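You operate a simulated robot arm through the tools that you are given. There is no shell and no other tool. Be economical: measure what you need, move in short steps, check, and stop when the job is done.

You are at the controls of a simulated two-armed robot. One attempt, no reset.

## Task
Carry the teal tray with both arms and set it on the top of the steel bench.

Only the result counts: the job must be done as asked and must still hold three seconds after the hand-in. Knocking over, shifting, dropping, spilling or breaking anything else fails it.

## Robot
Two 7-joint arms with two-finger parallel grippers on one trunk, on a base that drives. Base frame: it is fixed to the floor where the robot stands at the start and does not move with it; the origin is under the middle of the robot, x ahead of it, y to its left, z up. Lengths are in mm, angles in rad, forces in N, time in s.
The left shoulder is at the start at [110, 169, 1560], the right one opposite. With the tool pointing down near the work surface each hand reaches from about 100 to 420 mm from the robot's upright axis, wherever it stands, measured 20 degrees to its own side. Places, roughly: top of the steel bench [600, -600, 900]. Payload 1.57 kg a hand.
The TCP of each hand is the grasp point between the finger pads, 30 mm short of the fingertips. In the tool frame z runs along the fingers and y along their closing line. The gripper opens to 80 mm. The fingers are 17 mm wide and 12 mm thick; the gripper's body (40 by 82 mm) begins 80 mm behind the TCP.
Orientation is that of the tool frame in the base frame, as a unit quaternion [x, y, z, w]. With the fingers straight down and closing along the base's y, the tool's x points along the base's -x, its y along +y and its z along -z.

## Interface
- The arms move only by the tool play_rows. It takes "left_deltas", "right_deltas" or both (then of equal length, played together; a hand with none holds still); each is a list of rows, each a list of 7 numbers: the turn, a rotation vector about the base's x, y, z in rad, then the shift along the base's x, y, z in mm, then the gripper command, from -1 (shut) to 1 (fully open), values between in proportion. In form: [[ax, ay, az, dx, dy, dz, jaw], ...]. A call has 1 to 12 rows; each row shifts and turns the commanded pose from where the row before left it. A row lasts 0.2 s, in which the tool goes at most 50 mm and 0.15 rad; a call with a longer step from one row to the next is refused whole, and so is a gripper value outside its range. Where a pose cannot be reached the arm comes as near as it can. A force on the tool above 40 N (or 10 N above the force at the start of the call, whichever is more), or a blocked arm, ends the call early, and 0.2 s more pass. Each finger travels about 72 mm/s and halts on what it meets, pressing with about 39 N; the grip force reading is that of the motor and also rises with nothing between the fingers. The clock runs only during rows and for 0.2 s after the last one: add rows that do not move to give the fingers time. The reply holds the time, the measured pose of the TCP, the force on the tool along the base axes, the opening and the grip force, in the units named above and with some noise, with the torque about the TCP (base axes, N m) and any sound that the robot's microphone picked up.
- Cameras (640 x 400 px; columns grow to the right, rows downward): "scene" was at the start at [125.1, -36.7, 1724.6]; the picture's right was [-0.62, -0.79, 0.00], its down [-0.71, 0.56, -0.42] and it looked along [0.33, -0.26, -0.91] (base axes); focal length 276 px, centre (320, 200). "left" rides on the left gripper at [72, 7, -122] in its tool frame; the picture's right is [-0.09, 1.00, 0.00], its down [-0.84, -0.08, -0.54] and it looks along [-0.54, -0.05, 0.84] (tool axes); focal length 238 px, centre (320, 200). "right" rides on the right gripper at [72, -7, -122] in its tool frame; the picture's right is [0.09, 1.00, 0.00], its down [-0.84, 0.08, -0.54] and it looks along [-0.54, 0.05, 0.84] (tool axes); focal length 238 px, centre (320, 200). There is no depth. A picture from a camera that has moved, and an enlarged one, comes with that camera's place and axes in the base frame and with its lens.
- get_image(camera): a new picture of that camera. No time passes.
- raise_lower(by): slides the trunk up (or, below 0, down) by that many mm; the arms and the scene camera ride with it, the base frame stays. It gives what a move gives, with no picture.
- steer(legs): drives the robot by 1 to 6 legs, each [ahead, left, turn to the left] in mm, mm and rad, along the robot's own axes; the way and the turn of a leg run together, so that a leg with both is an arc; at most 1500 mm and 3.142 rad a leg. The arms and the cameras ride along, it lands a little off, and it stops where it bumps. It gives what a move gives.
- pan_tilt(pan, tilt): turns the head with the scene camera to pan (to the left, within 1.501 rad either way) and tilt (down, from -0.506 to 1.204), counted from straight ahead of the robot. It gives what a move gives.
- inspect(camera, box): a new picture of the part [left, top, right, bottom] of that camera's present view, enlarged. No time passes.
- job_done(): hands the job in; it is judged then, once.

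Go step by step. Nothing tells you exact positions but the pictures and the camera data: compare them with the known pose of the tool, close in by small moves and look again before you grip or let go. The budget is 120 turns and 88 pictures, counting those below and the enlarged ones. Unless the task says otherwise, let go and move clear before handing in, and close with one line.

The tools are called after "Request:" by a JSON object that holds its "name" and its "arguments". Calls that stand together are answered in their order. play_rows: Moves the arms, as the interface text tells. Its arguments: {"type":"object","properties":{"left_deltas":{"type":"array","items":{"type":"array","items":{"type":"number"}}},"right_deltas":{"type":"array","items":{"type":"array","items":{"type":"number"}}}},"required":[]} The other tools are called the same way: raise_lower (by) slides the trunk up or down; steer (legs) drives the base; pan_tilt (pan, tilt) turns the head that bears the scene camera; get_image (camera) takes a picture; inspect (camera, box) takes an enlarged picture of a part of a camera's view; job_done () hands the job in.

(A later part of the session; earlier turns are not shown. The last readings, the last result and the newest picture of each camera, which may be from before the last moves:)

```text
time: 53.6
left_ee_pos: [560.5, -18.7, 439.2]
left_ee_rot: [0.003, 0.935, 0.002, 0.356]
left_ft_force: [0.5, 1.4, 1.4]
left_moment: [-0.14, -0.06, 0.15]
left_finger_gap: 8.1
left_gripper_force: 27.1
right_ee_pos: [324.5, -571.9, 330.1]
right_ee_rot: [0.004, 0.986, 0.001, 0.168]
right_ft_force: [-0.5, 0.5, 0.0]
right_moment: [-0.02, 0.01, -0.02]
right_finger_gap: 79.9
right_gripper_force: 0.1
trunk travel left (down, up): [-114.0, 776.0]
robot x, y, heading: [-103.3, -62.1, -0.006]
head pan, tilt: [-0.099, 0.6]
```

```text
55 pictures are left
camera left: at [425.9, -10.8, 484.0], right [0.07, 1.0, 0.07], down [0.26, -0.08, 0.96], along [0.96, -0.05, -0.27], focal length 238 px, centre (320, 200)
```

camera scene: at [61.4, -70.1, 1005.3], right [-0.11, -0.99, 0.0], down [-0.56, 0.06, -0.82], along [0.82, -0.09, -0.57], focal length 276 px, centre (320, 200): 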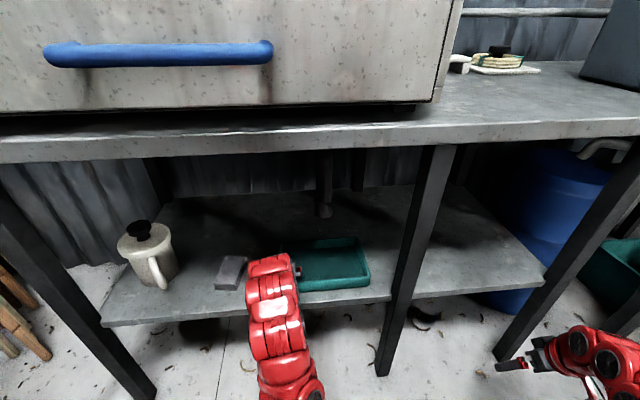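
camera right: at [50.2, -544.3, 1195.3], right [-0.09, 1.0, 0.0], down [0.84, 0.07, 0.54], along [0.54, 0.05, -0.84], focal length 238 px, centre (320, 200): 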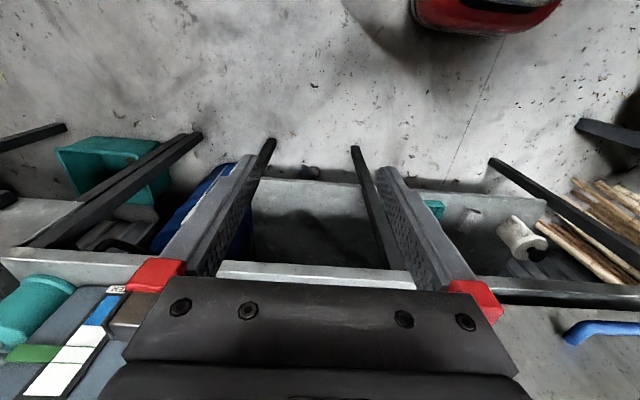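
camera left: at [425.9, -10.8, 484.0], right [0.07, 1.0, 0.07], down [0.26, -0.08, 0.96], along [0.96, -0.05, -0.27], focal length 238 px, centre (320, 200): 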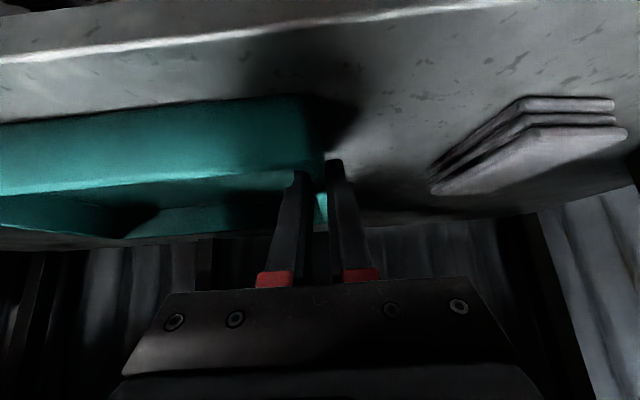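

Gripped (8 mm wall). Sliding the tray 60 mm toward me and 45 mm to the left, slowly.

Request:
{"name": "play_rows", "arguments": {"left_deltas": [[0, 0, 0, 0, 0, 1, -1], [0, 0, 0, -5, 4, 0, -1], [0, 0, 0, -5, 4, 0, -1], [0, 0, 0, -5, 4, 0, -1], [0, 0, 0, -5, 4, 0, -1], [0, 0, 0, -5, 4, 0, -1], [0, 0, 0, -5, 4, 0, -1], [0, 0, 0, -6, 4, 0, -1], [0, 0, 0, -6, 4, 0, -1], [0, 0, 0, -6, 4, 0, -1], [0, 0, 0, -6, 4, 0, -1], [0, 0, 0, -6, 4, 0, -1]]}}

Request:
{"name": "get_image", "arguments": {"camera": "scene"}}

Request:
{"name": "get_image", "arguments": {"camera": "left"}}

```text
time: 56.2
left_ee_pos: [501.2, 24.5, 441.1]
left_ee_rot: [0.002, 0.934, 0.002, 0.356]
left_ft_force: [1.0, 0.2, 0.6]
left_moment: [-0.09, -0.19, 0.2]
left_finger_gap: 7.7
left_gripper_force: 27.1
right_ee_pos: [323.1, -570.4, 330.7]
right_ee_rot: [0.003, 0.986, 0.001, 0.168]
right_ft_force: [-0.1, 0.4, 0.4]
right_moment: [0.02, 0.01, 0.04]
right_finger_gap: 80.2
right_gripper_force: 0.0
trunk travel left (down, up): [-114.0, 776.0]
robot x, y, heading: [-102.8, -58.8, -0.009]
head pan, tilt: [-0.099, 0.6]
```

```text
54 pictures are left
camera scene: at [61.6, -70.1, 1005.3], right [-0.11, -0.99, 0.0], down [-0.56, 0.06, -0.82], along [0.82, -0.09, -0.57], focal length 276 px, centre (320, 200)
```

scene: 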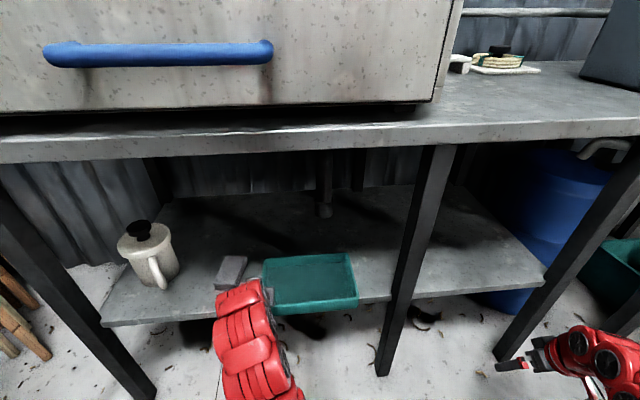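

```text
53 pictures are left
camera left: at [365.7, 33.0, 484.6], right [0.07, 1.0, 0.07], down [0.26, -0.08, 0.96], along [0.96, -0.05, -0.27], focal length 238 px, centre (320, 200)
```

left: 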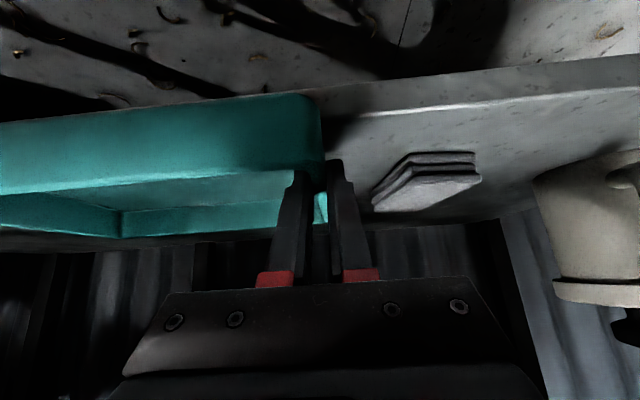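

The tray followed nicely; right wall now near y≈−201, clear of the leg. Bringing the right hand around in front of the bench to face it.

Request:
{"name": "play_rows", "arguments": {"right_deltas": [[0, -0.036, 0, 7, 12, 18, 1], [0, -0.036, 0, 7, 12, 18, 1], [0, -0.036, 0, 7, 12, 18, 1], [0, -0.036, 0, 7, 12, 18, 1], [0, -0.036, 0, 7, 12, 18, 1], [0, -0.036, 0, 7, 12, 18, 1], [0, -0.036, 0, 7, 12, 18, 1], [0, -0.036, 0, 7, 12, 18, 1], [0, -0.036, 0, 7, 12, 18, 1], [0, -0.036, 0, 7, 12, 18, 1]]}}

Request:
{"name": "play_rows", "arguments": {"right_deltas": [[0, 0, 0, 0, 22, 0, 1], [0, 0, 0, 0, 22, 0, 1], [0, 0, 0, 0, 22, 0, 1], [0, 0, 0, 0, 22, 0, 1], [0, 0, 0, 0, 22, 0, 1], [0, 0, 0, 0, 22, 0, 1], [0, 0, 0, 0, 22, 0, 1], [0, 0, 0, 0, 22, 0, 1], [0, 0, 0, 0, 22, 0, 1], [0, 0, 0, 0, 22, 0, 1], [0, 0, 0, 0, 22, 0, 1]]}}

Request:
{"name": "get_image", "arguments": {"camera": "scene"}}

Request:
{"name": "get_image", "arguments": {"camera": "right"}}

```text
time: 58.4
left_ee_pos: [500.4, 26.9, 439.8]
left_ee_rot: [0.002, 0.935, 0.002, 0.356]
left_ft_force: [0.1, 1.4, -0.1]
left_moment: [-0.07, -0.07, 0.14]
left_finger_gap: 7.8
left_gripper_force: 26.6
right_ee_pos: [395.8, -449.6, 509.9]
right_ee_rot: [0.003, 0.94, 0.001, 0.342]
right_ft_force: [-0.1, 0.0, 0.0]
right_moment: [-0.04, 0.0, 0.02]
right_finger_gap: 79.8
right_gripper_force: 0.0
trunk travel left (down, up): [-114.0, 776.0]
robot x, y, heading: [-105.0, -62.4, -0.011]
head pan, tilt: [-0.099, 0.6]
```

```text
time: 60.8
left_ee_pos: [500.4, 25.1, 439.5]
left_ee_rot: [0.003, 0.934, 0.002, 0.356]
left_ft_force: [0.1, 1.0, 0.5]
left_moment: [-0.13, -0.04, -0.02]
left_finger_gap: 7.8
left_gripper_force: 26.9
right_ee_pos: [438.1, -329.7, 559.1]
right_ee_rot: [0.007, 0.939, 0.004, 0.343]
right_ft_force: [0.4, -0.9, 0.3]
right_moment: [-0.01, 0.01, -0.01]
right_finger_gap: 80.0
right_gripper_force: 0.1
right hand out of reach, approached as far as the arm can: row 2, 3, 4, 5, 6, 7, 8, 9, 10, 11
trunk travel left (down, up): [-114.0, 776.0]
robot x, y, heading: [-107.1, -62.7, -0.007]
head pan, tilt: [-0.099, 0.6]
```

```text
52 pictures are left
camera scene: at [61.6, -69.9, 1005.2], right [-0.11, -0.99, 0.0], down [-0.56, 0.06, -0.82], along [0.82, -0.09, -0.57], focal length 276 px, centre (320, 200)
```

scene: 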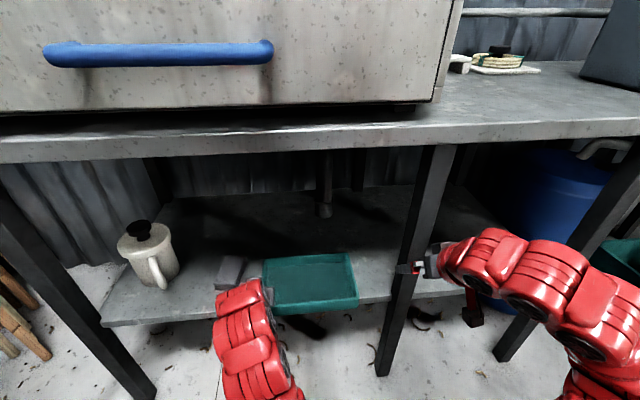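

```text
51 pictures are left
camera right: at [305.1, -335.6, 606.5], right [-0.06, 1.0, -0.05], down [0.29, 0.06, 0.95], along [0.95, 0.04, -0.3], focal length 238 px, centre (320, 200)
```

right: 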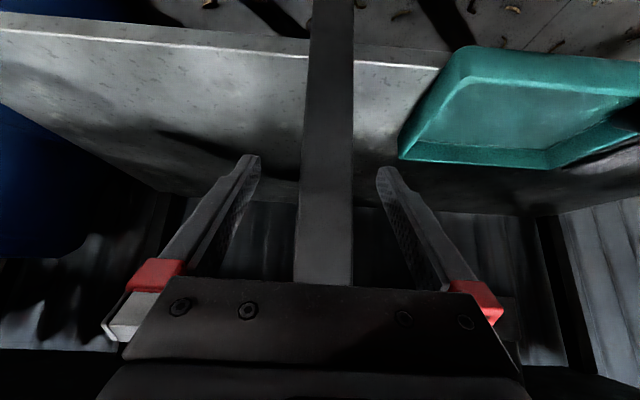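

The arm refuses poses too close to its shoulder, and the leg is between the fingers ahead. I'll lower and pull back, pass below the limit zone, then come up to the tray.

Request:
{"name": "play_rows", "arguments": {"right_deltas": [[0, 0, 0, 0, 0, -30, 1], [0, 0, 0, -4, 0, -30, 1], [0, 0, 0, -8, 0, -30, 1], [0, 0, 0, -11, 0, -30, 1], [0, 0, 0, -11, 0, -10, 1]]}}

Request:
{"name": "get_image", "arguments": {"camera": "right"}}

```text
time: 62.0
left_ee_pos: [501.7, 25.5, 441.3]
left_ee_rot: [0.003, 0.935, 0.002, 0.356]
left_ft_force: [-0.2, 0.5, -0.5]
left_moment: [-0.09, 0.02, -0.01]
left_finger_gap: 7.8
left_gripper_force: 26.6
right_ee_pos: [445.5, -332.2, 545.5]
right_ee_rot: [0.003, 0.939, 0.002, 0.343]
right_ft_force: [0.0, 0.7, 0.7]
right_moment: [0.01, -0.01, 0.0]
right_finger_gap: 79.9
right_gripper_force: 0.0
right hand out of reach, approached as far as the arm can: row 1, 2, 3, 4, 5
trunk travel left (down, up): [-114.0, 776.0]
robot x, y, heading: [-97.5, -62.4, -0.002]
head pan, tilt: [-0.099, 0.6]
```

```text
50 pictures are left
camera right: at [311.9, -339.3, 592.9], right [-0.07, 1.0, -0.05], down [0.29, 0.07, 0.95], along [0.95, 0.05, -0.3], focal length 238 px, centre (320, 200)
```

right: 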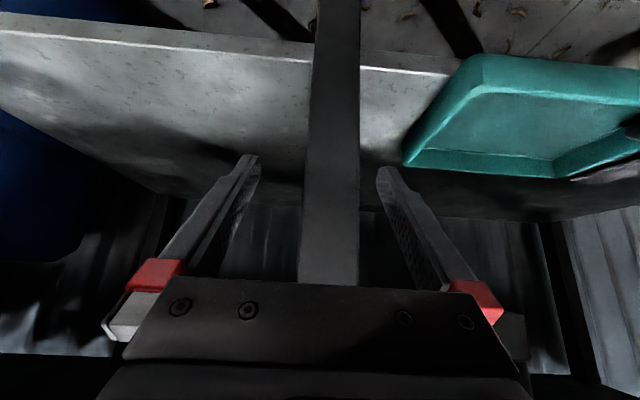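

The right arm is at a wrist limit here; both arms work better when more extended, so I'll let go with the left, rise, and back the robot up 120 mm so both hands can reach forward.

Request:
{"name": "play_rows", "arguments": {"left_deltas": [[0, 0, 0, 0, 0, 0, -0.5], [0, 0, 0, 0, 0, 0, 0.2], [0, 0, 0, 0, 0, 0, 0.2], [0, 0, 0, 0, 0, 10, 0.2], [0, 0, 0, 0, 0, 20, 0.2], [0, 0, 0, 0, 0, 25, 0.2], [0, 0, 0, 0, 0, 25, 0.2]]}}

Request:
{"name": "steer", "arguments": {"legs": [[-120, 0, 0]]}}

Request:
{"name": "raise_lower", "arguments": {"by": -40}}

Request:
{"name": "play_rows", "arguments": {"right_deltas": [[0, 0, 0, 2, 12, 4, 1], [0, 0, 0, 2, 12, 4, 1], [0, 0, 0, 2, 12, 4, 1], [0, 0, 0, 2, 12, 4, 1], [0, 0, 0, 2, 12, 4, 1], [0, 0, 0, 2, 12, 4, 1], [0, 0, 0, 2, 12, 4, 1], [0, 0, 0, 2, 12, 4, 1], [0, 0, 0, 2, 12, 4, 1], [0, 0, 0, 2, 12, 4, 1], [0, 0, 0, 2, 12, 4, 1]]}}

Request:
{"name": "get_image", "arguments": {"camera": "scene"}}

```text
time: 63.6
left_ee_pos: [501.2, 24.1, 519.7]
left_ee_rot: [0.002, 0.935, 0.002, 0.355]
left_ft_force: [-0.2, -0.2, 0.0]
left_moment: [0.01, -0.01, 0.01]
left_finger_gap: 48.0
left_gripper_force: 0.1
right_ee_pos: [444.5, -331.7, 544.1]
right_ee_rot: [0.003, 0.939, 0.002, 0.343]
right_ft_force: [-0.2, 0.6, -0.1]
right_moment: [-0.01, -0.01, -0.03]
right_finger_gap: 80.1
right_gripper_force: 0.1
trunk travel left (down, up): [-114.0, 776.0]
robot x, y, heading: [-101.1, -60.2, -0.003]
head pan, tilt: [-0.099, 0.6]
```

```text
time: 64.8
left_ee_pos: [381.2, 26.4, 519.6]
left_ee_rot: [0.003, 0.934, 0.002, 0.356]
left_ft_force: [-0.4, -0.2, 0.7]
left_moment: [0.0, 0.0, 0.01]
left_finger_gap: 47.9
left_gripper_force: 0.0
right_ee_pos: [325.7, -332.1, 546.2]
right_ee_rot: [0.004, 0.939, 0.001, 0.343]
right_ft_force: [-0.5, 0.0, -0.3]
right_moment: [0.03, 0.0, 0.01]
right_finger_gap: 79.8
right_gripper_force: 0.1
trunk travel left (down, up): [-114.0, 776.0]
robot x, y, heading: [-220.2, -60.5, -0.007]
head pan, tilt: [-0.099, 0.6]
```

```text
time: 65.7
left_ee_pos: [381.6, 24.9, 481.3]
left_ee_rot: [0.003, 0.934, 0.002, 0.356]
left_ft_force: [0.4, -0.4, -0.1]
left_moment: [-0.01, 0.02, 0.03]
left_finger_gap: 48.1
left_gripper_force: 0.1
right_ee_pos: [325.0, -331.5, 505.7]
right_ee_rot: [0.003, 0.94, 0.002, 0.342]
right_ft_force: [0.8, -0.5, 0.1]
right_moment: [0.01, -0.01, 0.0]
right_finger_gap: 80.0
right_gripper_force: 0.0
trunk travel left (down, up): [-74.0, 816.0]
robot x, y, heading: [-221.7, -64.2, -0.007]
head pan, tilt: [-0.099, 0.6]
```

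```text
time: 68.1
left_ee_pos: [381.4, 26.3, 481.1]
left_ee_rot: [0.003, 0.934, 0.002, 0.356]
left_ft_force: [0.3, 0.5, -0.5]
left_moment: [-0.01, 0.02, 0.0]
left_finger_gap: 48.0
left_gripper_force: 0.1
right_ee_pos: [346.0, -199.4, 549.0]
right_ee_rot: [0.002, 0.938, 0.004, 0.345]
right_ft_force: [-0.1, 0.4, 0.3]
right_moment: [-0.02, 0.01, 0.01]
right_finger_gap: 80.1
right_gripper_force: 0.1
trunk travel left (down, up): [-74.0, 816.0]
robot x, y, heading: [-222.4, -60.7, -0.002]
head pan, tilt: [-0.099, 0.6]
```

```text
49 pictures are left
camera scene: at [-58.1, -69.4, 965.3], right [-0.11, -0.99, 0.0], down [-0.56, 0.06, -0.82], along [0.82, -0.09, -0.57], focal length 276 px, centre (320, 200)
```

scene: 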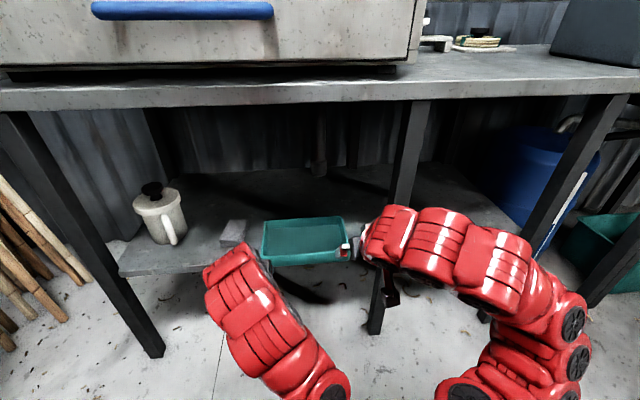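

Both hands are now in front of the tray and free. Advancing both and checking the right wrist camera.

Request:
{"name": "play_rows", "arguments": {"left_deltas": [[0, 0, 0, 12, 0, 4, 0.5], [0, 0, 0, 12, 0, 4, 1], [0, 0, 0, 12, 0, 4, 1], [0, 0, 0, 12, 0, 4, 1], [0, 0, 0, 12, 0, 4, 1]], "right_deltas": [[0, 0, 0, 20, 0, -9, 1], [0, 0, 0, 20, 0, -9, 1], [0, 0, 0, 20, 0, -9, 1], [0, 0, 0, 20, 0, -9, 1], [0, 0, 0, 15, 0, -9, 1]]}}

Request:
{"name": "get_image", "arguments": {"camera": "right"}}

Request:
{"name": "get_image", "arguments": {"camera": "left"}}

Request:
{"name": "get_image", "arguments": {"camera": "scene"}}

```text
time: 69.3
left_ee_pos: [441.4, 25.1, 501.0]
left_ee_rot: [0.003, 0.934, 0.002, 0.356]
left_ft_force: [-1.1, -0.6, 0.7]
left_moment: [0.01, -0.02, 0.0]
left_finger_gap: 80.2
left_gripper_force: 0.1
right_ee_pos: [442.0, -200.9, 504.4]
right_ee_rot: [0.002, 0.939, 0.003, 0.343]
right_ft_force: [-0.5, 1.1, 0.3]
right_moment: [-0.02, -0.02, 0.03]
right_finger_gap: 79.9
right_gripper_force: 0.1
trunk travel left (down, up): [-74.0, 816.0]
robot x, y, heading: [-223.1, -60.8, -0.005]
head pan, tilt: [-0.099, 0.6]
```

```text
48 pictures are left
camera right: at [309.0, -206.0, 551.4], right [-0.07, 1.0, -0.05], down [0.29, 0.07, 0.95], along [0.95, 0.05, -0.3], focal length 238 px, centre (320, 200)
```

right: 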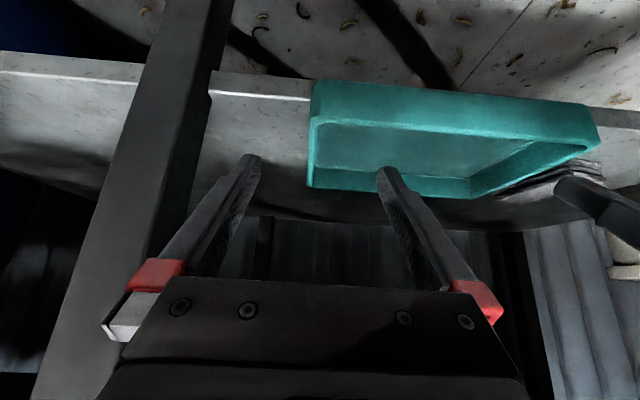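

```text
47 pictures are left
camera left: at [306.4, 33.7, 544.5], right [0.07, 1.0, 0.07], down [0.26, -0.08, 0.96], along [0.96, -0.05, -0.27], focal length 238 px, centre (320, 200)
```

left: 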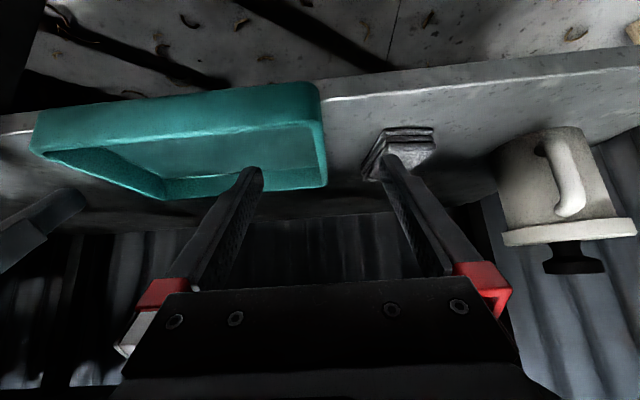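

```text
46 pictures are left
camera scene: at [-58.1, -69.4, 965.3], right [-0.11, -0.99, 0.0], down [-0.56, 0.06, -0.82], along [0.82, -0.09, -0.57], focal length 276 px, centre (320, 200)
```

scene: 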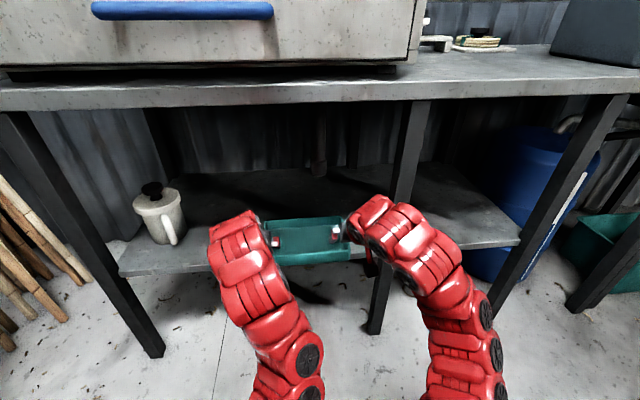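

Both wrist views put the walls midway between the fingers (right wall y≈−201, left y≈+24). Moving in over the walls, then down.

Request:
{"name": "play_rows", "arguments": {"left_deltas": [[0, 0, 0, 16, 0, 0, 0.5], [0, 0, 0, 16, 0, 0, 0.5], [0, 0, 0, 16, 0, 0, 0.5], [0, 0, 0, 16, 0, 0, 0.5], [0, 0, 0, 0, 0, -10, 0.5], [0, 0, 0, 0, 0, -10, 0.5]], "right_deltas": [[0, 0, 0, 16, 0, 0, 1], [0, 0, 0, 16, 0, 0, 1], [0, 0, 0, 16, 0, 0, 1], [0, 0, 0, 16, 0, 0, 1], [0, 0, 0, 0, 0, -12, 1], [0, 0, 0, 0, 0, -12, 1]]}}

Request:
{"name": "get_image", "arguments": {"camera": "right"}}

Request:
{"name": "get_image", "arguments": {"camera": "scene"}}

```text
time: 70.7
left_ee_pos: [505.4, 25.7, 480.0]
left_ee_rot: [0.003, 0.934, 0.002, 0.356]
left_ft_force: [-0.2, -0.6, 0.0]
left_moment: [-0.01, -0.01, -0.04]
left_finger_gap: 59.9
left_gripper_force: 0.0
right_ee_pos: [506.4, -201.5, 480.1]
right_ee_rot: [0.004, 0.939, 0.001, 0.343]
right_ft_force: [-0.5, 0.2, -0.3]
right_moment: [0.0, -0.04, 0.03]
right_finger_gap: 80.1
right_gripper_force: 0.1
trunk travel left (down, up): [-74.0, 816.0]
robot x, y, heading: [-223.4, -58.1, -0.008]
head pan, tilt: [-0.099, 0.6]
```

```text
45 pictures are left
camera right: at [373.2, -206.7, 528.0], right [-0.06, 1.0, -0.05], down [0.29, 0.07, 0.95], along [0.95, 0.05, -0.3], focal length 238 px, centre (320, 200)
```

right: 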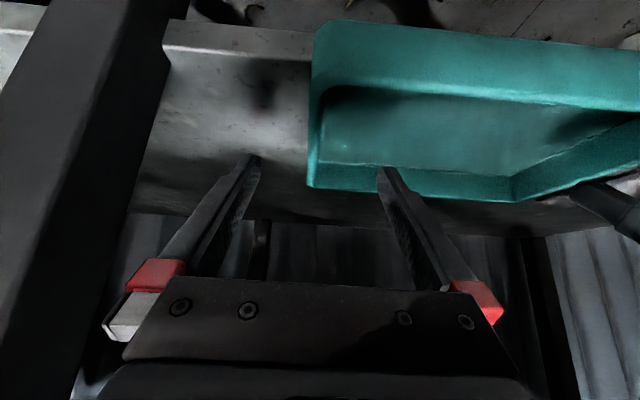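

```text
44 pictures are left
camera scene: at [-58.1, -69.2, 965.3], right [-0.11, -0.99, 0.0], down [-0.56, 0.06, -0.82], along [0.82, -0.09, -0.57], focal length 276 px, centre (320, 200)
```

scene: 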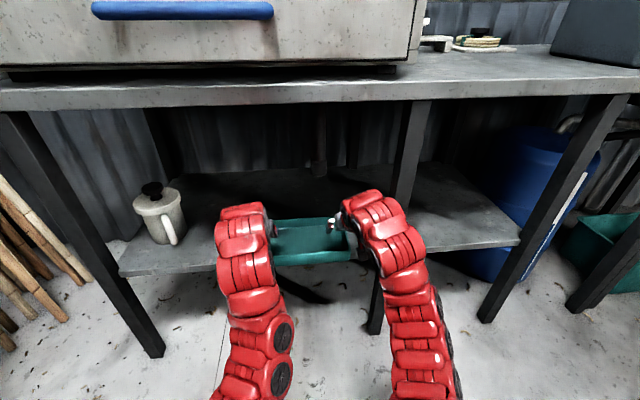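

Aligned. Descending to grip height and closing both hands.

Request:
{"name": "play_rows", "arguments": {"left_deltas": [[0, 0, 0, 0, 0, -14, 0.5], [0, 0, 0, 0, 0, -14, 0.5], [0, 0, 0, 0, 0, -12, 0.5], [0, 0, 0, 0, 0, 0, 0], [0, 0, 0, 0, 0, 0, -0.5], [0, 0, 0, 0, 0, 0, -1], [0, 0, 0, 0, 0, 0, -1], [0, 0, 0, 0, 0, 0, -1], [0, 0, 0, 0, 0, 0, -1]], "right_deltas": [[0, 0, 0, 0, 0, -14, 1], [0, 0, 0, 0, 0, -14, 1], [0, 0, 0, 0, 0, -12, 1], [0, 0, 0, 0, 0, 0, 0.2], [0, 0, 0, 0, 0, 0, -0.5], [0, 0, 0, 0, 0, 0, -1], [0, 0, 0, 0, 0, 0, -1], [0, 0, 0, 0, 0, 0, -1], [0, 0, 0, 0, 0, 0, -1]]}}

Request:
{"name": "get_image", "arguments": {"camera": "right"}}

```text
time: 72.7
left_ee_pos: [505.2, 28.4, 440.9]
left_ee_rot: [0.001, 0.935, 0.004, 0.356]
left_ft_force: [0.8, 29.5, 0.0]
left_moment: [-0.23, 0.1, -0.55]
left_finger_gap: 7.8
left_gripper_force: 26.9
right_ee_pos: [505.6, -203.9, 439.7]
right_ee_rot: [0.006, 0.94, -0.001, 0.342]
right_ft_force: [-0.8, -31.1, 0.7]
right_moment: [0.06, -0.05, 0.56]
right_finger_gap: 8.1
right_gripper_force: 27.4
trunk travel left (down, up): [-74.0, 816.0]
robot x, y, heading: [-224.9, -56.9, -0.011]
head pan, tilt: [-0.099, 0.6]
```

```text
43 pictures are left
camera right: at [373.0, -208.5, 487.4], right [-0.06, 1.0, -0.06], down [0.29, 0.07, 0.95], along [0.95, 0.04, -0.3], focal length 238 px, centre (320, 200)
```

right: 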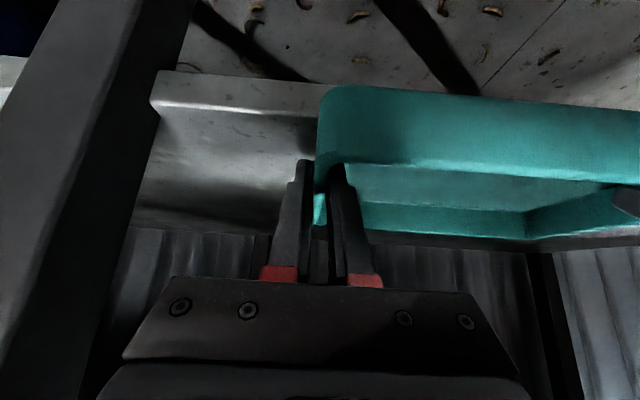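

Both hands hold the walls (8 mm gap) but squeeze inward against each other at 30 N; easing each outward ~2.5 mm.

Request:
{"name": "play_rows", "arguments": {"left_deltas": [[0, 0, 0, 0, 1, 0, -1], [0, 0, 0, 0, 1, 0, -1], [0, 0, 0, 0, 0, 0, -1]], "right_deltas": [[0, 0, 0, 0, -1, 0, -1], [0, 0, 0, 0, -1, 0, -1], [0, 0, 0, 0, 0, 0, -1]]}}

```text
time: 73.5
left_ee_pos: [505.5, 28.5, 440.7]
left_ee_rot: [0.002, 0.935, 0.003, 0.356]
left_ft_force: [-1.4, 26.4, 1.7]
left_moment: [-0.25, 0.35, -0.43]
left_finger_gap: 8.2
left_gripper_force: 26.8
right_ee_pos: [505.7, -202.5, 439.8]
right_ee_rot: [0.003, 0.939, 0.001, 0.344]
right_ft_force: [0.5, -25.3, -0.9]
right_moment: [-0.2, -0.05, 0.2]
right_finger_gap: 8.0
right_gripper_force: 26.8
trunk travel left (down, up): [-74.0, 816.0]
robot x, y, heading: [-221.4, -56.4, -0.007]
head pan, tilt: [-0.099, 0.6]
```

Request:
{"name": "play_rows", "arguments": {"left_deltas": [[0, 0, 0, 0, 2, 0, -1], [0, 0, 0, 0, 2, 0, -1], [0, 0, 0, 0, 0, 0, -1]], "right_deltas": [[0, 0, 0, 0, -2, 0, -1], [0, 0, 0, 0, -2, 0, -1], [0, 0, 0, 0, 0, 0, -1]]}}

```text
time: 74.3
left_ee_pos: [506.1, 29.3, 440.5]
left_ee_rot: [0.005, 0.934, -0.001, 0.357]
left_ft_force: [1.1, -5.8, 1.5]
left_moment: [0.3, -0.2, 0.7]
left_finger_gap: 7.9
left_gripper_force: 26.4
right_ee_pos: [506.4, -203.1, 439.3]
right_ee_rot: [0.001, 0.939, 0.004, 0.343]
right_ft_force: [0.0, 6.9, -0.1]
right_moment: [-0.45, 0.17, -0.65]
right_finger_gap: 8.2
right_gripper_force: 27.0
trunk travel left (down, up): [-74.0, 816.0]
robot x, y, heading: [-223.6, -61.0, -0.005]
head pan, tilt: [-0.099, 0.6]
```

The internal force is nearly gone. Lifting both hands together by 30 mm.

Request:
{"name": "play_rows", "arguments": {"left_deltas": [[0, 0, 0, 0, 0, 5, -1], [0, 0, 0, 0, 0, 5, -1], [0, 0, 0, 0, 0, 5, -1], [0, 0, 0, 0, 0, 5, -1], [0, 0, 0, 0, 0, 5, -1], [0, 0, 0, 0, 0, 5, -1], [0, 0, 0, 0, 0, 0, -1]], "right_deltas": [[0, 0, 0, 0, 0, 5, -1], [0, 0, 0, 0, 0, 5, -1], [0, 0, 0, 0, 0, 5, -1], [0, 0, 0, 0, 0, 5, -1], [0, 0, 0, 0, 0, 5, -1], [0, 0, 0, 0, 0, 5, -1], [0, 0, 0, 0, 0, 0, -1]]}}

Request:
{"name": "get_image", "arguments": {"camera": "scene"}}

```text
time: 75.9
left_ee_pos: [505.6, 29.7, 471.0]
left_ee_rot: [0.006, 0.935, 0.0, 0.354]
left_ft_force: [-0.2, -35.6, -1.3]
left_moment: [-0.14, 0.54, 0.44]
left_finger_gap: 8.0
left_gripper_force: 27.0
right_ee_pos: [506.0, -202.5, 471.4]
right_ee_rot: [0.001, 0.94, 0.003, 0.341]
right_ft_force: [0.1, 36.1, -4.1]
right_moment: [-0.19, -0.39, -0.48]
right_finger_gap: 8.2
right_gripper_force: 27.1
trunk travel left (down, up): [-74.0, 816.0]
robot x, y, heading: [-223.0, -61.4, -0.009]
head pan, tilt: [-0.099, 0.6]
```

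```text
42 pictures are left
camera scene: at [-57.6, -69.3, 965.2], right [-0.11, -0.99, 0.0], down [-0.56, 0.06, -0.82], along [0.82, -0.09, -0.57], focal length 276 px, centre (320, 200)
```

scene: 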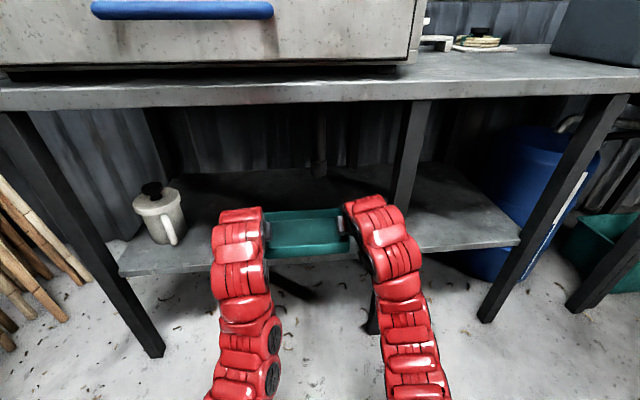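

The tray is off the shelf, level, held by both. I'll ease the outward pull and then back straight out.

Request:
{"name": "play_rows", "arguments": {"left_deltas": [[0, 0, 0, 0, -1.5, 0, -1], [0, 0, 0, 0, -1.5, 0, -1], [0, 0, 0, 0, 0, 0, -1]], "right_deltas": [[0, 0, 0, 0, 1.5, 0, -1], [0, 0, 0, 0, 1.5, 0, -1], [0, 0, 0, 0, 0, 0, -1]]}}

Request:
{"name": "steer", "arguments": {"legs": [[-130, 0, 0]]}}

Request:
{"name": "get_image", "arguments": {"camera": "scene"}}

```text
time: 76.7
left_ee_pos: [505.8, 27.7, 470.6]
left_ee_rot: [0.004, 0.935, 0.001, 0.355]
left_ft_force: [-0.6, -22.2, -1.2]
left_moment: [-0.29, 0.33, -0.02]
left_finger_gap: 8.0
left_gripper_force: 26.7
right_ee_pos: [505.9, -204.1, 470.5]
right_ee_rot: [0.003, 0.939, 0.001, 0.343]
right_ft_force: [-0.2, 22.0, -4.4]
right_moment: [-0.08, -0.1, -0.03]
right_finger_gap: 7.6
right_gripper_force: 27.0
trunk travel left (down, up): [-74.0, 816.0]
robot x, y, heading: [-222.5, -59.8, -0.005]
head pan, tilt: [-0.099, 0.6]
```

```text
time: 78.0
left_ee_pos: [377.0, 29.9, 471.3]
left_ee_rot: [0.004, 0.934, 0.001, 0.356]
left_ft_force: [-0.1, -15.3, -0.7]
left_moment: [-0.33, -0.63, -0.07]
left_finger_gap: 7.8
left_gripper_force: 26.6
right_ee_pos: [378.0, -203.0, 470.6]
right_ee_rot: [0.003, 0.94, 0.002, 0.342]
right_ft_force: [-0.6, 16.3, -4.4]
right_moment: [-0.15, 0.87, -0.02]
right_finger_gap: 7.7
right_gripper_force: 27.1
trunk travel left (down, up): [-74.0, 816.0]
robot x, y, heading: [-350.6, -59.7, -0.006]
head pan, tilt: [-0.099, 0.6]
```

```text
41 pictures are left
camera scene: at [-186.4, -68.3, 965.2], right [-0.11, -0.99, 0.0], down [-0.56, 0.06, -0.82], along [0.82, -0.09, -0.57], focal length 276 px, centre (320, 200)
```

scene: 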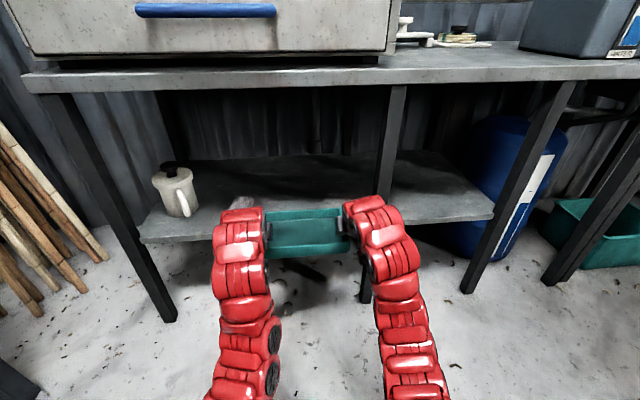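

Backing fully clear of the bench, then raising the trunk with the tray.

Request:
{"name": "steer", "arguments": {"legs": [[-150, 0, 0]]}}

Request:
{"name": "raise_lower", "arguments": {"by": 300}}

Request:
{"name": "get_image", "arguments": {"camera": "scene"}}

```text
time: 79.3
left_ee_pos: [226.5, 31.0, 471.2]
left_ee_rot: [0.003, 0.934, 0.002, 0.356]
left_ft_force: [1.0, -1.1, -2.3]
left_moment: [-0.18, 0.25, 0.04]
left_finger_gap: 7.8
left_gripper_force: 27.4
right_ee_pos: [227.3, -200.8, 469.4]
right_ee_rot: [0.003, 0.94, 0.002, 0.342]
right_ft_force: [-1.5, 1.5, -5.4]
right_moment: [-0.17, -0.04, -0.02]
right_finger_gap: 7.5
right_gripper_force: 26.9
trunk travel left (down, up): [-74.0, 816.0]
robot x, y, heading: [-503.3, -57.8, -0.01]
head pan, tilt: [-0.099, 0.6]
```

```text
time: 82.3
left_ee_pos: [227.9, 30.1, 769.7]
left_ee_rot: [0.003, 0.935, 0.001, 0.356]
left_ft_force: [0.4, 0.4, -1.2]
left_moment: [-0.14, -0.09, 0.03]
left_finger_gap: 7.5
left_gripper_force: 26.5
right_ee_pos: [228.4, -200.5, 769.3]
right_ee_rot: [0.003, 0.94, 0.002, 0.341]
right_ft_force: [0.1, -0.9, -5.0]
right_moment: [-0.19, 0.32, 0.06]
right_finger_gap: 7.7
right_gripper_force: 26.9
trunk travel left (down, up): [-374.0, 516.0]
robot x, y, heading: [-500.0, -59.5, -0.008]
head pan, tilt: [-0.099, 0.6]
```

```text
40 pictures are left
camera scene: at [-335.7, -67.2, 1265.1], right [-0.11, -0.99, 0.0], down [-0.56, 0.06, -0.82], along [0.82, -0.09, -0.57], focal length 276 px, centre (320, 200)
```

scene: 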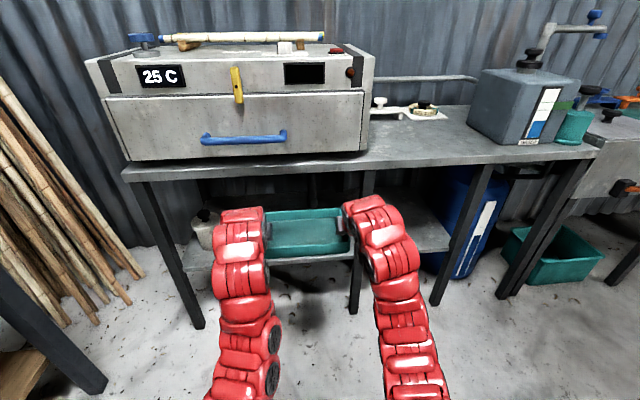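

Holding steady. Raising further, and looking right/behind for clearance to the weaving table before the sideways drive.

Request:
{"name": "raise_lower", "arguments": {"by": 260}}

Request:
{"name": "pan_tilt", "arguments": {"pan": -0.6, "tilt": 0.7}}

Request:
{"name": "get_image", "arguments": {"camera": "scene"}}

Request:
{"name": "pan_tilt", "arguments": {"pan": -1.5, "tilt": 1.1}}

Request:
{"name": "get_image", "arguments": {"camera": "scene"}}

```text
time: 85.0
left_ee_pos: [228.2, 30.9, 1029.7]
left_ee_rot: [0.002, 0.934, 0.002, 0.357]
left_ft_force: [-0.1, -0.4, -1.5]
left_moment: [-0.14, 0.25, 0.07]
left_finger_gap: 7.9
left_gripper_force: 26.7
right_ee_pos: [228.3, -201.4, 1029.2]
right_ee_rot: [0.003, 0.94, 0.002, 0.342]
right_ft_force: [-0.9, 0.7, -4.2]
right_moment: [-0.2, -0.02, 0.06]
right_finger_gap: 7.8
right_gripper_force: 26.5
trunk travel left (down, up): [-634.0, 256.0]
robot x, y, heading: [-501.7, -59.1, -0.007]
head pan, tilt: [-0.099, 0.6]
```

```text
time: 85.9
left_ee_pos: [227.4, 30.4, 1030.7]
left_ee_rot: [0.002, 0.934, 0.002, 0.356]
left_ft_force: [0.2, 0.4, -1.7]
left_moment: [-0.12, 0.22, 0.04]
left_finger_gap: 7.9
left_gripper_force: 27.1
right_ee_pos: [228.1, -200.3, 1029.5]
right_ee_rot: [0.003, 0.94, 0.002, 0.342]
right_ft_force: [-0.4, 0.5, -4.7]
right_moment: [-0.15, -0.02, 0.05]
right_finger_gap: 7.7
right_gripper_force: 27.0
trunk travel left (down, up): [-634.0, 256.0]
robot x, y, heading: [-500.2, -57.6, -0.004]
head pan, tilt: [-0.6, 0.7]
```

```text
39 pictures are left
camera scene: at [-353.7, -106.2, 1516.6], right [-0.57, -0.82, 0.0], down [-0.53, 0.37, -0.76], along [0.63, -0.44, -0.64], focal length 276 px, centre (320, 200)
```

scene: 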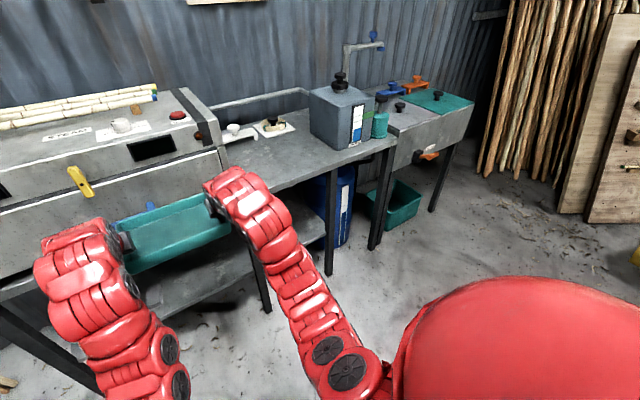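

```text
time: 87.1
left_ee_pos: [227.3, 31.7, 1030.1]
left_ee_rot: [0.003, 0.935, 0.002, 0.356]
left_ft_force: [0.8, -0.5, -1.9]
left_moment: [-0.07, 0.03, 0.07]
left_finger_gap: 7.8
left_gripper_force: 26.9
right_ee_pos: [227.4, -201.1, 1029.2]
right_ee_rot: [0.002, 0.939, 0.002, 0.343]
right_ft_force: [0.3, 0.4, -3.1]
right_moment: [-0.15, 0.16, 0.02]
right_finger_gap: 7.6
right_gripper_force: 26.6
trunk travel left (down, up): [-634.0, 256.0]
robot x, y, heading: [-500.4, -57.5, -0.005]
head pan, tilt: [-1.499, 1.1]
```

```text
38 pictures are left
camera scene: at [-419.5, -120.8, 1486.6], right [-1.0, -0.06, 0.0], down [-0.06, 0.89, -0.45], along [0.03, -0.45, -0.89], focal length 276 px, centre (320, 200)
```

scene: 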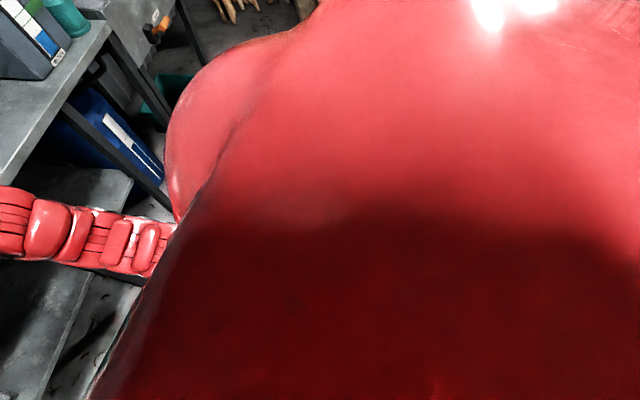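

The free stretch of bench is roughly y −325…−800 between steam box and tank; the weaving table is behind right, so I'll approach on a slant: turn right first, then come in and straighten.

Request:
{"name": "steer", "arguments": {"legs": [[20, 0, 0], [0, 0, -0.7]]}}

Request:
{"name": "pan_tilt", "arguments": {"pan": -0.1, "tilt": 0.6}}

Request:
{"name": "get_image", "arguments": {"camera": "scene"}}

Request:
{"name": "pan_tilt", "arguments": {"pan": -1.3, "tilt": 0.75}}

Request:
{"name": "get_image", "arguments": {"camera": "scene"}}

```text
time: 89.8
left_ee_pos: [133.0, -459.8, 1030.0]
left_ee_rot: [0.324, 0.877, -0.121, 0.335]
left_ft_force: [-0.2, 0.2, -1.1]
left_moment: [0.0, 0.27, 0.06]
left_finger_gap: 7.6
left_gripper_force: 26.5
right_ee_pos: [-16.0, -637.9, 1029.5]
right_ee_rot: [0.325, 0.882, -0.115, 0.322]
right_ft_force: [0.3, 0.7, -4.0]
right_moment: [-0.14, 0.14, 0.05]
right_finger_gap: 8.0
right_gripper_force: 26.2
trunk travel left (down, up): [-634.0, 256.0]
robot x, y, heading: [-479.4, -57.9, -0.708]
head pan, tilt: [-1.499, 1.1]
```

```text
time: 91.3
left_ee_pos: [133.9, -461.4, 1030.9]
left_ee_rot: [0.325, 0.877, -0.121, 0.334]
left_ft_force: [0.8, -0.8, -2.3]
left_moment: [-0.03, 0.21, 0.06]
left_finger_gap: 7.7
left_gripper_force: 26.9
right_ee_pos: [-15.9, -637.6, 1030.5]
right_ee_rot: [0.326, 0.882, -0.116, 0.321]
right_ft_force: [-0.1, 0.5, -4.3]
right_moment: [-0.02, 0.12, 0.02]
right_finger_gap: 7.6
right_gripper_force: 27.0
trunk travel left (down, up): [-634.0, 256.0]
robot x, y, heading: [-482.8, -60.7, -0.711]
head pan, tilt: [-0.099, 0.6]
```

```text
37 pictures are left
camera scene: at [-361.9, -174.0, 1525.1], right [-0.72, -0.69, 0.0], down [-0.39, 0.41, -0.82], along [0.57, -0.6, -0.57], focal length 276 px, centre (320, 200)
```

scene: 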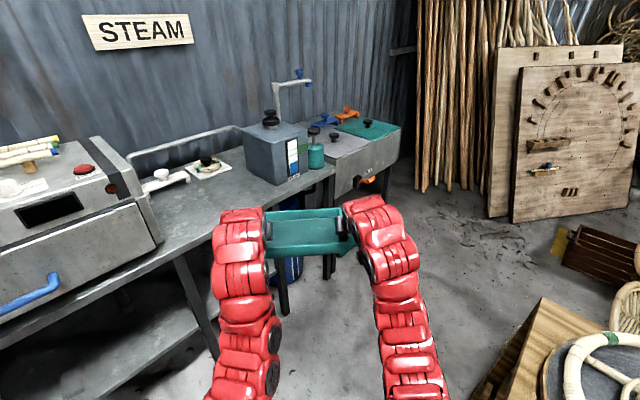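

```text
time: 92.7
left_ee_pos: [132.2, -460.8, 1030.7]
left_ee_rot: [0.324, 0.877, -0.12, 0.334]
left_ft_force: [0.2, 0.6, -2.4]
left_moment: [-0.18, -0.02, 0.03]
left_finger_gap: 7.7
left_gripper_force: 26.9
right_ee_pos: [-16.4, -638.6, 1030.0]
right_ee_rot: [0.325, 0.882, -0.116, 0.321]
right_ft_force: [0.3, 1.7, -3.8]
right_moment: [0.07, 0.31, 0.0]
right_finger_gap: 8.1
right_gripper_force: 26.7
trunk travel left (down, up): [-634.0, 256.0]
robot x, y, heading: [-482.8, -62.2, -0.709]
head pan, tilt: [-1.3, 0.75]
```

```text
36 pictures are left
camera scene: at [-458.0, -185.2, 1512.3], right [-0.91, 0.42, 0.0], down [0.29, 0.62, -0.73], along [-0.31, -0.66, -0.68], focal length 276 px, centre (320, 200)
```

scene: 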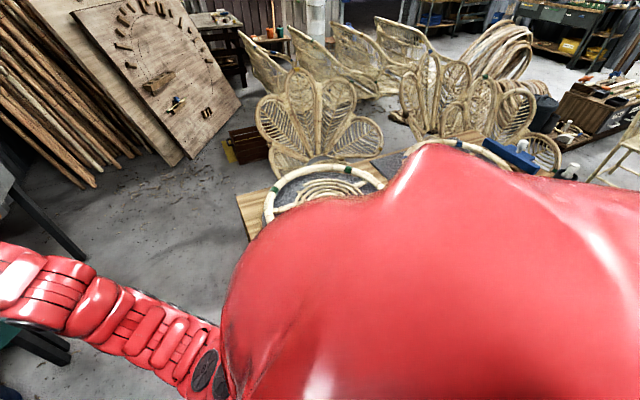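

The slot's clear: steam box right face y≈−310, tank left face y≈−790. Driving in on the slant, then straightening slightly.

Request:
{"name": "steer", "arguments": {"legs": [[282, 101, 0], [0, 0, 0.21]]}}

Request:
{"name": "pan_tilt", "arguments": {"pan": -0.1, "tilt": 0.7}}

Request:
{"name": "get_image", "arguments": {"camera": "scene"}}

```text
time: 95.5
left_ee_pos: [484.0, -429.4, 1031.0]
left_ee_rot: [0.229, 0.906, -0.085, 0.346]
left_ft_force: [0.4, 0.3, -1.0]
left_moment: [-0.09, 0.22, 0.04]
left_finger_gap: 7.8
left_gripper_force: 27.1
right_ee_pos: [376.2, -635.9, 1029.0]
right_ee_rot: [0.231, 0.911, -0.081, 0.333]
right_ft_force: [0.0, 0.0, -3.9]
right_moment: [-0.12, 0.11, -0.04]
right_finger_gap: 7.9
right_gripper_force: 27.1
trunk travel left (down, up): [-634.0, 256.0]
robot x, y, heading: [-198.1, -167.3, -0.493]
head pan, tilt: [-1.3, 0.75]
```

```text
time: 96.9
left_ee_pos: [485.0, -430.4, 1030.8]
left_ee_rot: [0.229, 0.906, -0.084, 0.346]
left_ft_force: [0.3, 0.0, -2.6]
left_moment: [0.07, 0.27, 0.08]
left_finger_gap: 8.0
left_gripper_force: 27.2
right_ee_pos: [377.1, -635.0, 1029.2]
right_ee_rot: [0.231, 0.911, -0.081, 0.332]
right_ft_force: [-1.1, 0.9, -5.1]
right_moment: [-0.12, 0.0, 0.05]
right_finger_gap: 7.8
right_gripper_force: 27.5
trunk travel left (down, up): [-634.0, 256.0]
robot x, y, heading: [-199.7, -166.0, -0.497]
head pan, tilt: [-0.099, 0.7]
```

```text
35 pictures are left
camera scene: at [-62.2, -251.8, 1516.5], right [-0.56, -0.83, 0.0], down [-0.53, 0.36, -0.76], along [0.63, -0.43, -0.64], focal length 276 px, centre (320, 200)
```

scene: 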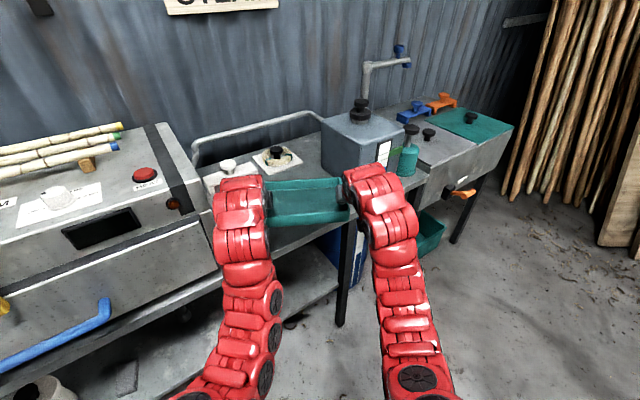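

On track, tray between the boxes. Next an arc that straightens while moving right/ahead.

Request:
{"name": "steer", "arguments": {"legs": [[43, -57, 0.1], [43, -57, 0.1]]}}

Request:
{"name": "get_image", "arguments": {"camera": "scene"}}

```text
time: 98.6
left_ee_pos: [559.3, -425.1, 1028.9]
left_ee_rot: [0.137, 0.925, -0.05, 0.351]
left_ft_force: [1.6, -1.6, -1.9]
left_moment: [-0.1, -0.02, 0.17]
left_finger_gap: 7.9
left_gripper_force: 26.8
right_ee_pos: [493.7, -648.4, 1027.5]
right_ee_rot: [0.137, 0.93, -0.047, 0.338]
right_ft_force: [-1.0, -0.4, -3.3]
right_moment: [-0.01, 0.22, 0.14]
right_finger_gap: 7.9
right_gripper_force: 26.9
trunk travel left (down, up): [-634.0, 256.0]
robot x, y, heading: [-162.1, -301.1, -0.299]
head pan, tilt: [-0.099, 0.7]
```

```text
34 pictures are left
camera scene: at [-11.7, -360.0, 1516.4], right [-0.38, -0.92, 0.0], down [-0.6, 0.25, -0.76], along [0.71, -0.29, -0.65], focal length 276 px, centre (320, 200)
```

scene: 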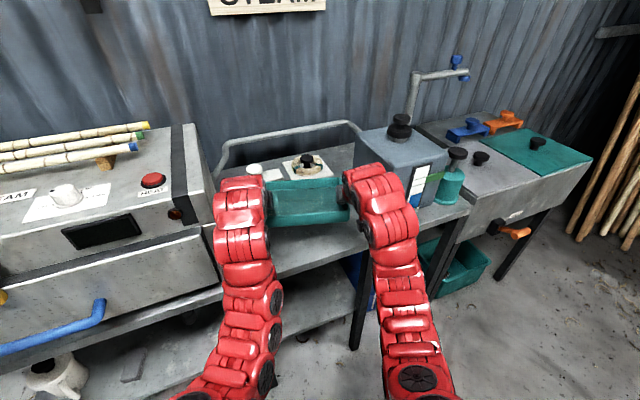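

Clear on both sides. One more arc to bring the tray fully over the bench.

Request:
{"name": "steer", "arguments": {"legs": [[10, -60, 0.08], [34, -55, 0.07]]}}

Request:
{"name": "get_image", "arguments": {"camera": "scene"}}

Request:
{"name": "get_image", "arguments": {"camera": "right"}}

Request:
{"name": "get_image", "arguments": {"camera": "left"}}

```text
time: 100.1
left_ee_pos: [587.4, -436.0, 1029.3]
left_ee_rot: [0.068, 0.932, -0.022, 0.354]
left_ft_force: [0.6, -1.5, -1.6]
left_moment: [-0.07, 0.17, 0.16]
left_finger_gap: 7.9
left_gripper_force: 27.0
right_ee_pos: [556.2, -666.1, 1028.4]
right_ee_rot: [0.068, 0.938, -0.022, 0.34]
right_ft_force: [-0.3, -0.4, -4.0]
right_moment: [-0.08, 0.04, 0.17]
right_finger_gap: 7.6
right_gripper_force: 27.1
trunk travel left (down, up): [-634.0, 256.0]
robot x, y, heading: [-144.9, -423.1, -0.146]
head pan, tilt: [-0.099, 0.7]
```

```text
33 pictures are left
camera scene: at [12.4, -456.6, 1516.5], right [-0.24, -0.97, 0.0], down [-0.63, 0.16, -0.76], along [0.74, -0.18, -0.65], focal length 276 px, centre (320, 200)
```

scene: 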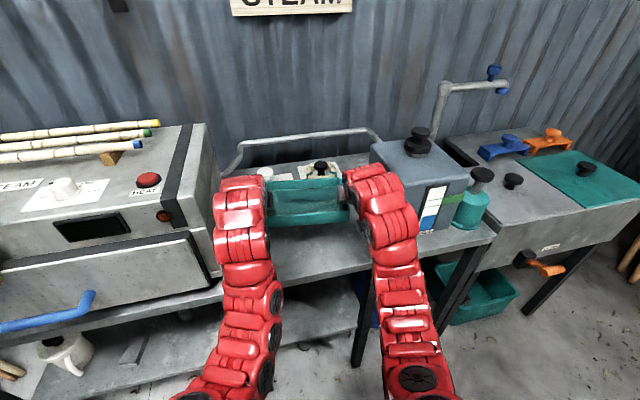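

```text
32 pictures are left
camera right: at [423.4, -654.2, 1076.4], right [0.07, 1.0, -0.05], down [0.3, 0.03, 0.95], along [0.95, -0.08, -0.3], focal length 238 px, centre (320, 200)
```

right: 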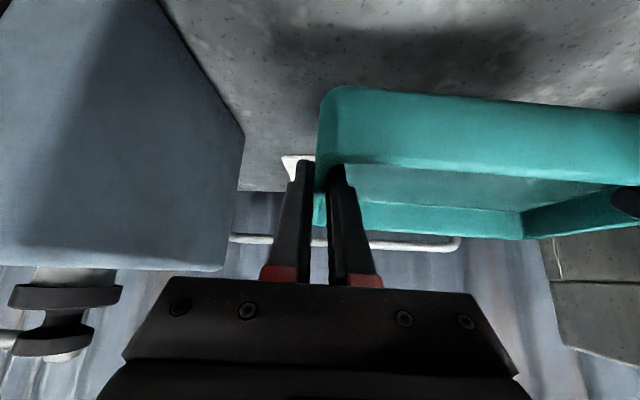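

```text
31 pictures are left
camera left: at [454.2, -410.4, 1074.2], right [0.21, 0.98, 0.07], down [0.25, -0.12, 0.96], along [0.95, -0.18, -0.27], focal length 238 px, centre (320, 200)
```

left: 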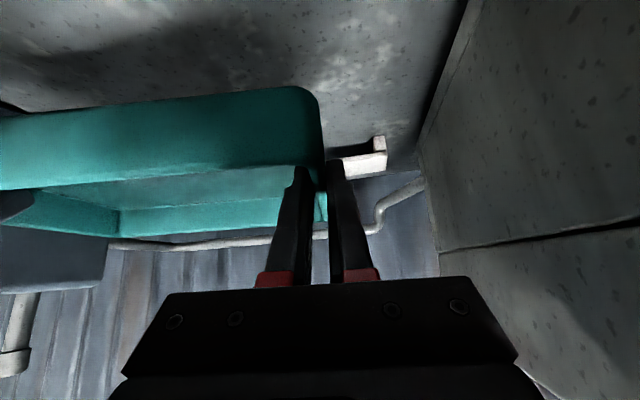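

The tray is fully over the clear patch (centre about [600, −556]). Lowering the trunk 70 mm, then looking.

Request:
{"name": "raise_lower", "arguments": {"by": -70}}

Request:
{"name": "get_image", "arguments": {"camera": "right"}}

Request:
{"name": "get_image", "arguments": {"camera": "left"}}

```text
time: 101.2
left_ee_pos: [586.2, -436.1, 959.9]
left_ee_rot: [0.067, 0.932, -0.022, 0.355]
left_ft_force: [0.1, -0.3, -2.3]
left_moment: [0.02, 0.28, 0.05]
left_finger_gap: 8.0
left_gripper_force: 26.8
right_ee_pos: [554.0, -664.9, 959.3]
right_ee_rot: [0.067, 0.938, -0.022, 0.341]
right_ft_force: [-0.4, 0.2, -3.5]
right_moment: [-0.07, -0.07, 0.05]
right_finger_gap: 7.8
right_gripper_force: 27.0
trunk travel left (down, up): [-564.0, 326.0]
robot x, y, heading: [-150.2, -425.1, -0.15]
head pan, tilt: [-0.099, 0.7]
```

```text
30 pictures are left
camera right: at [422.9, -653.2, 1006.9], right [0.07, 1.0, -0.05], down [0.3, 0.03, 0.95], along [0.95, -0.08, -0.3], focal length 238 px, centre (320, 200)
```

right: 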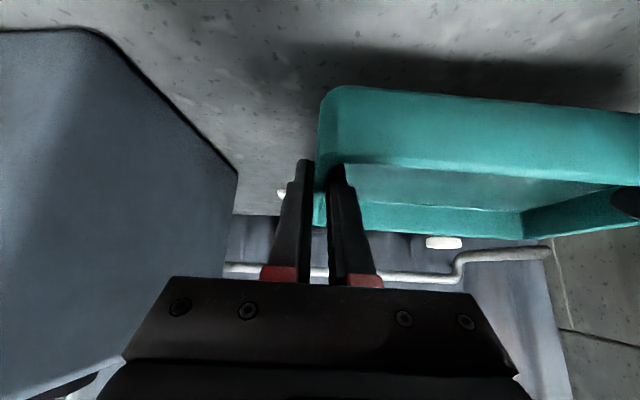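

```text
29 pictures are left
camera left: at [453.7, -409.3, 1004.5], right [0.21, 0.98, 0.07], down [0.25, -0.12, 0.96], along [0.95, -0.18, -0.27], focal length 238 px, centre (320, 200)
```

left: 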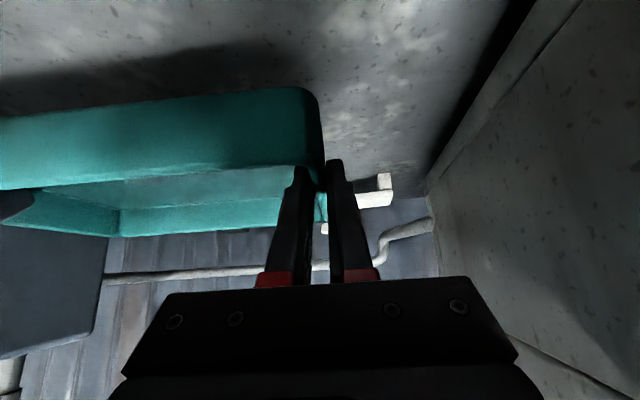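

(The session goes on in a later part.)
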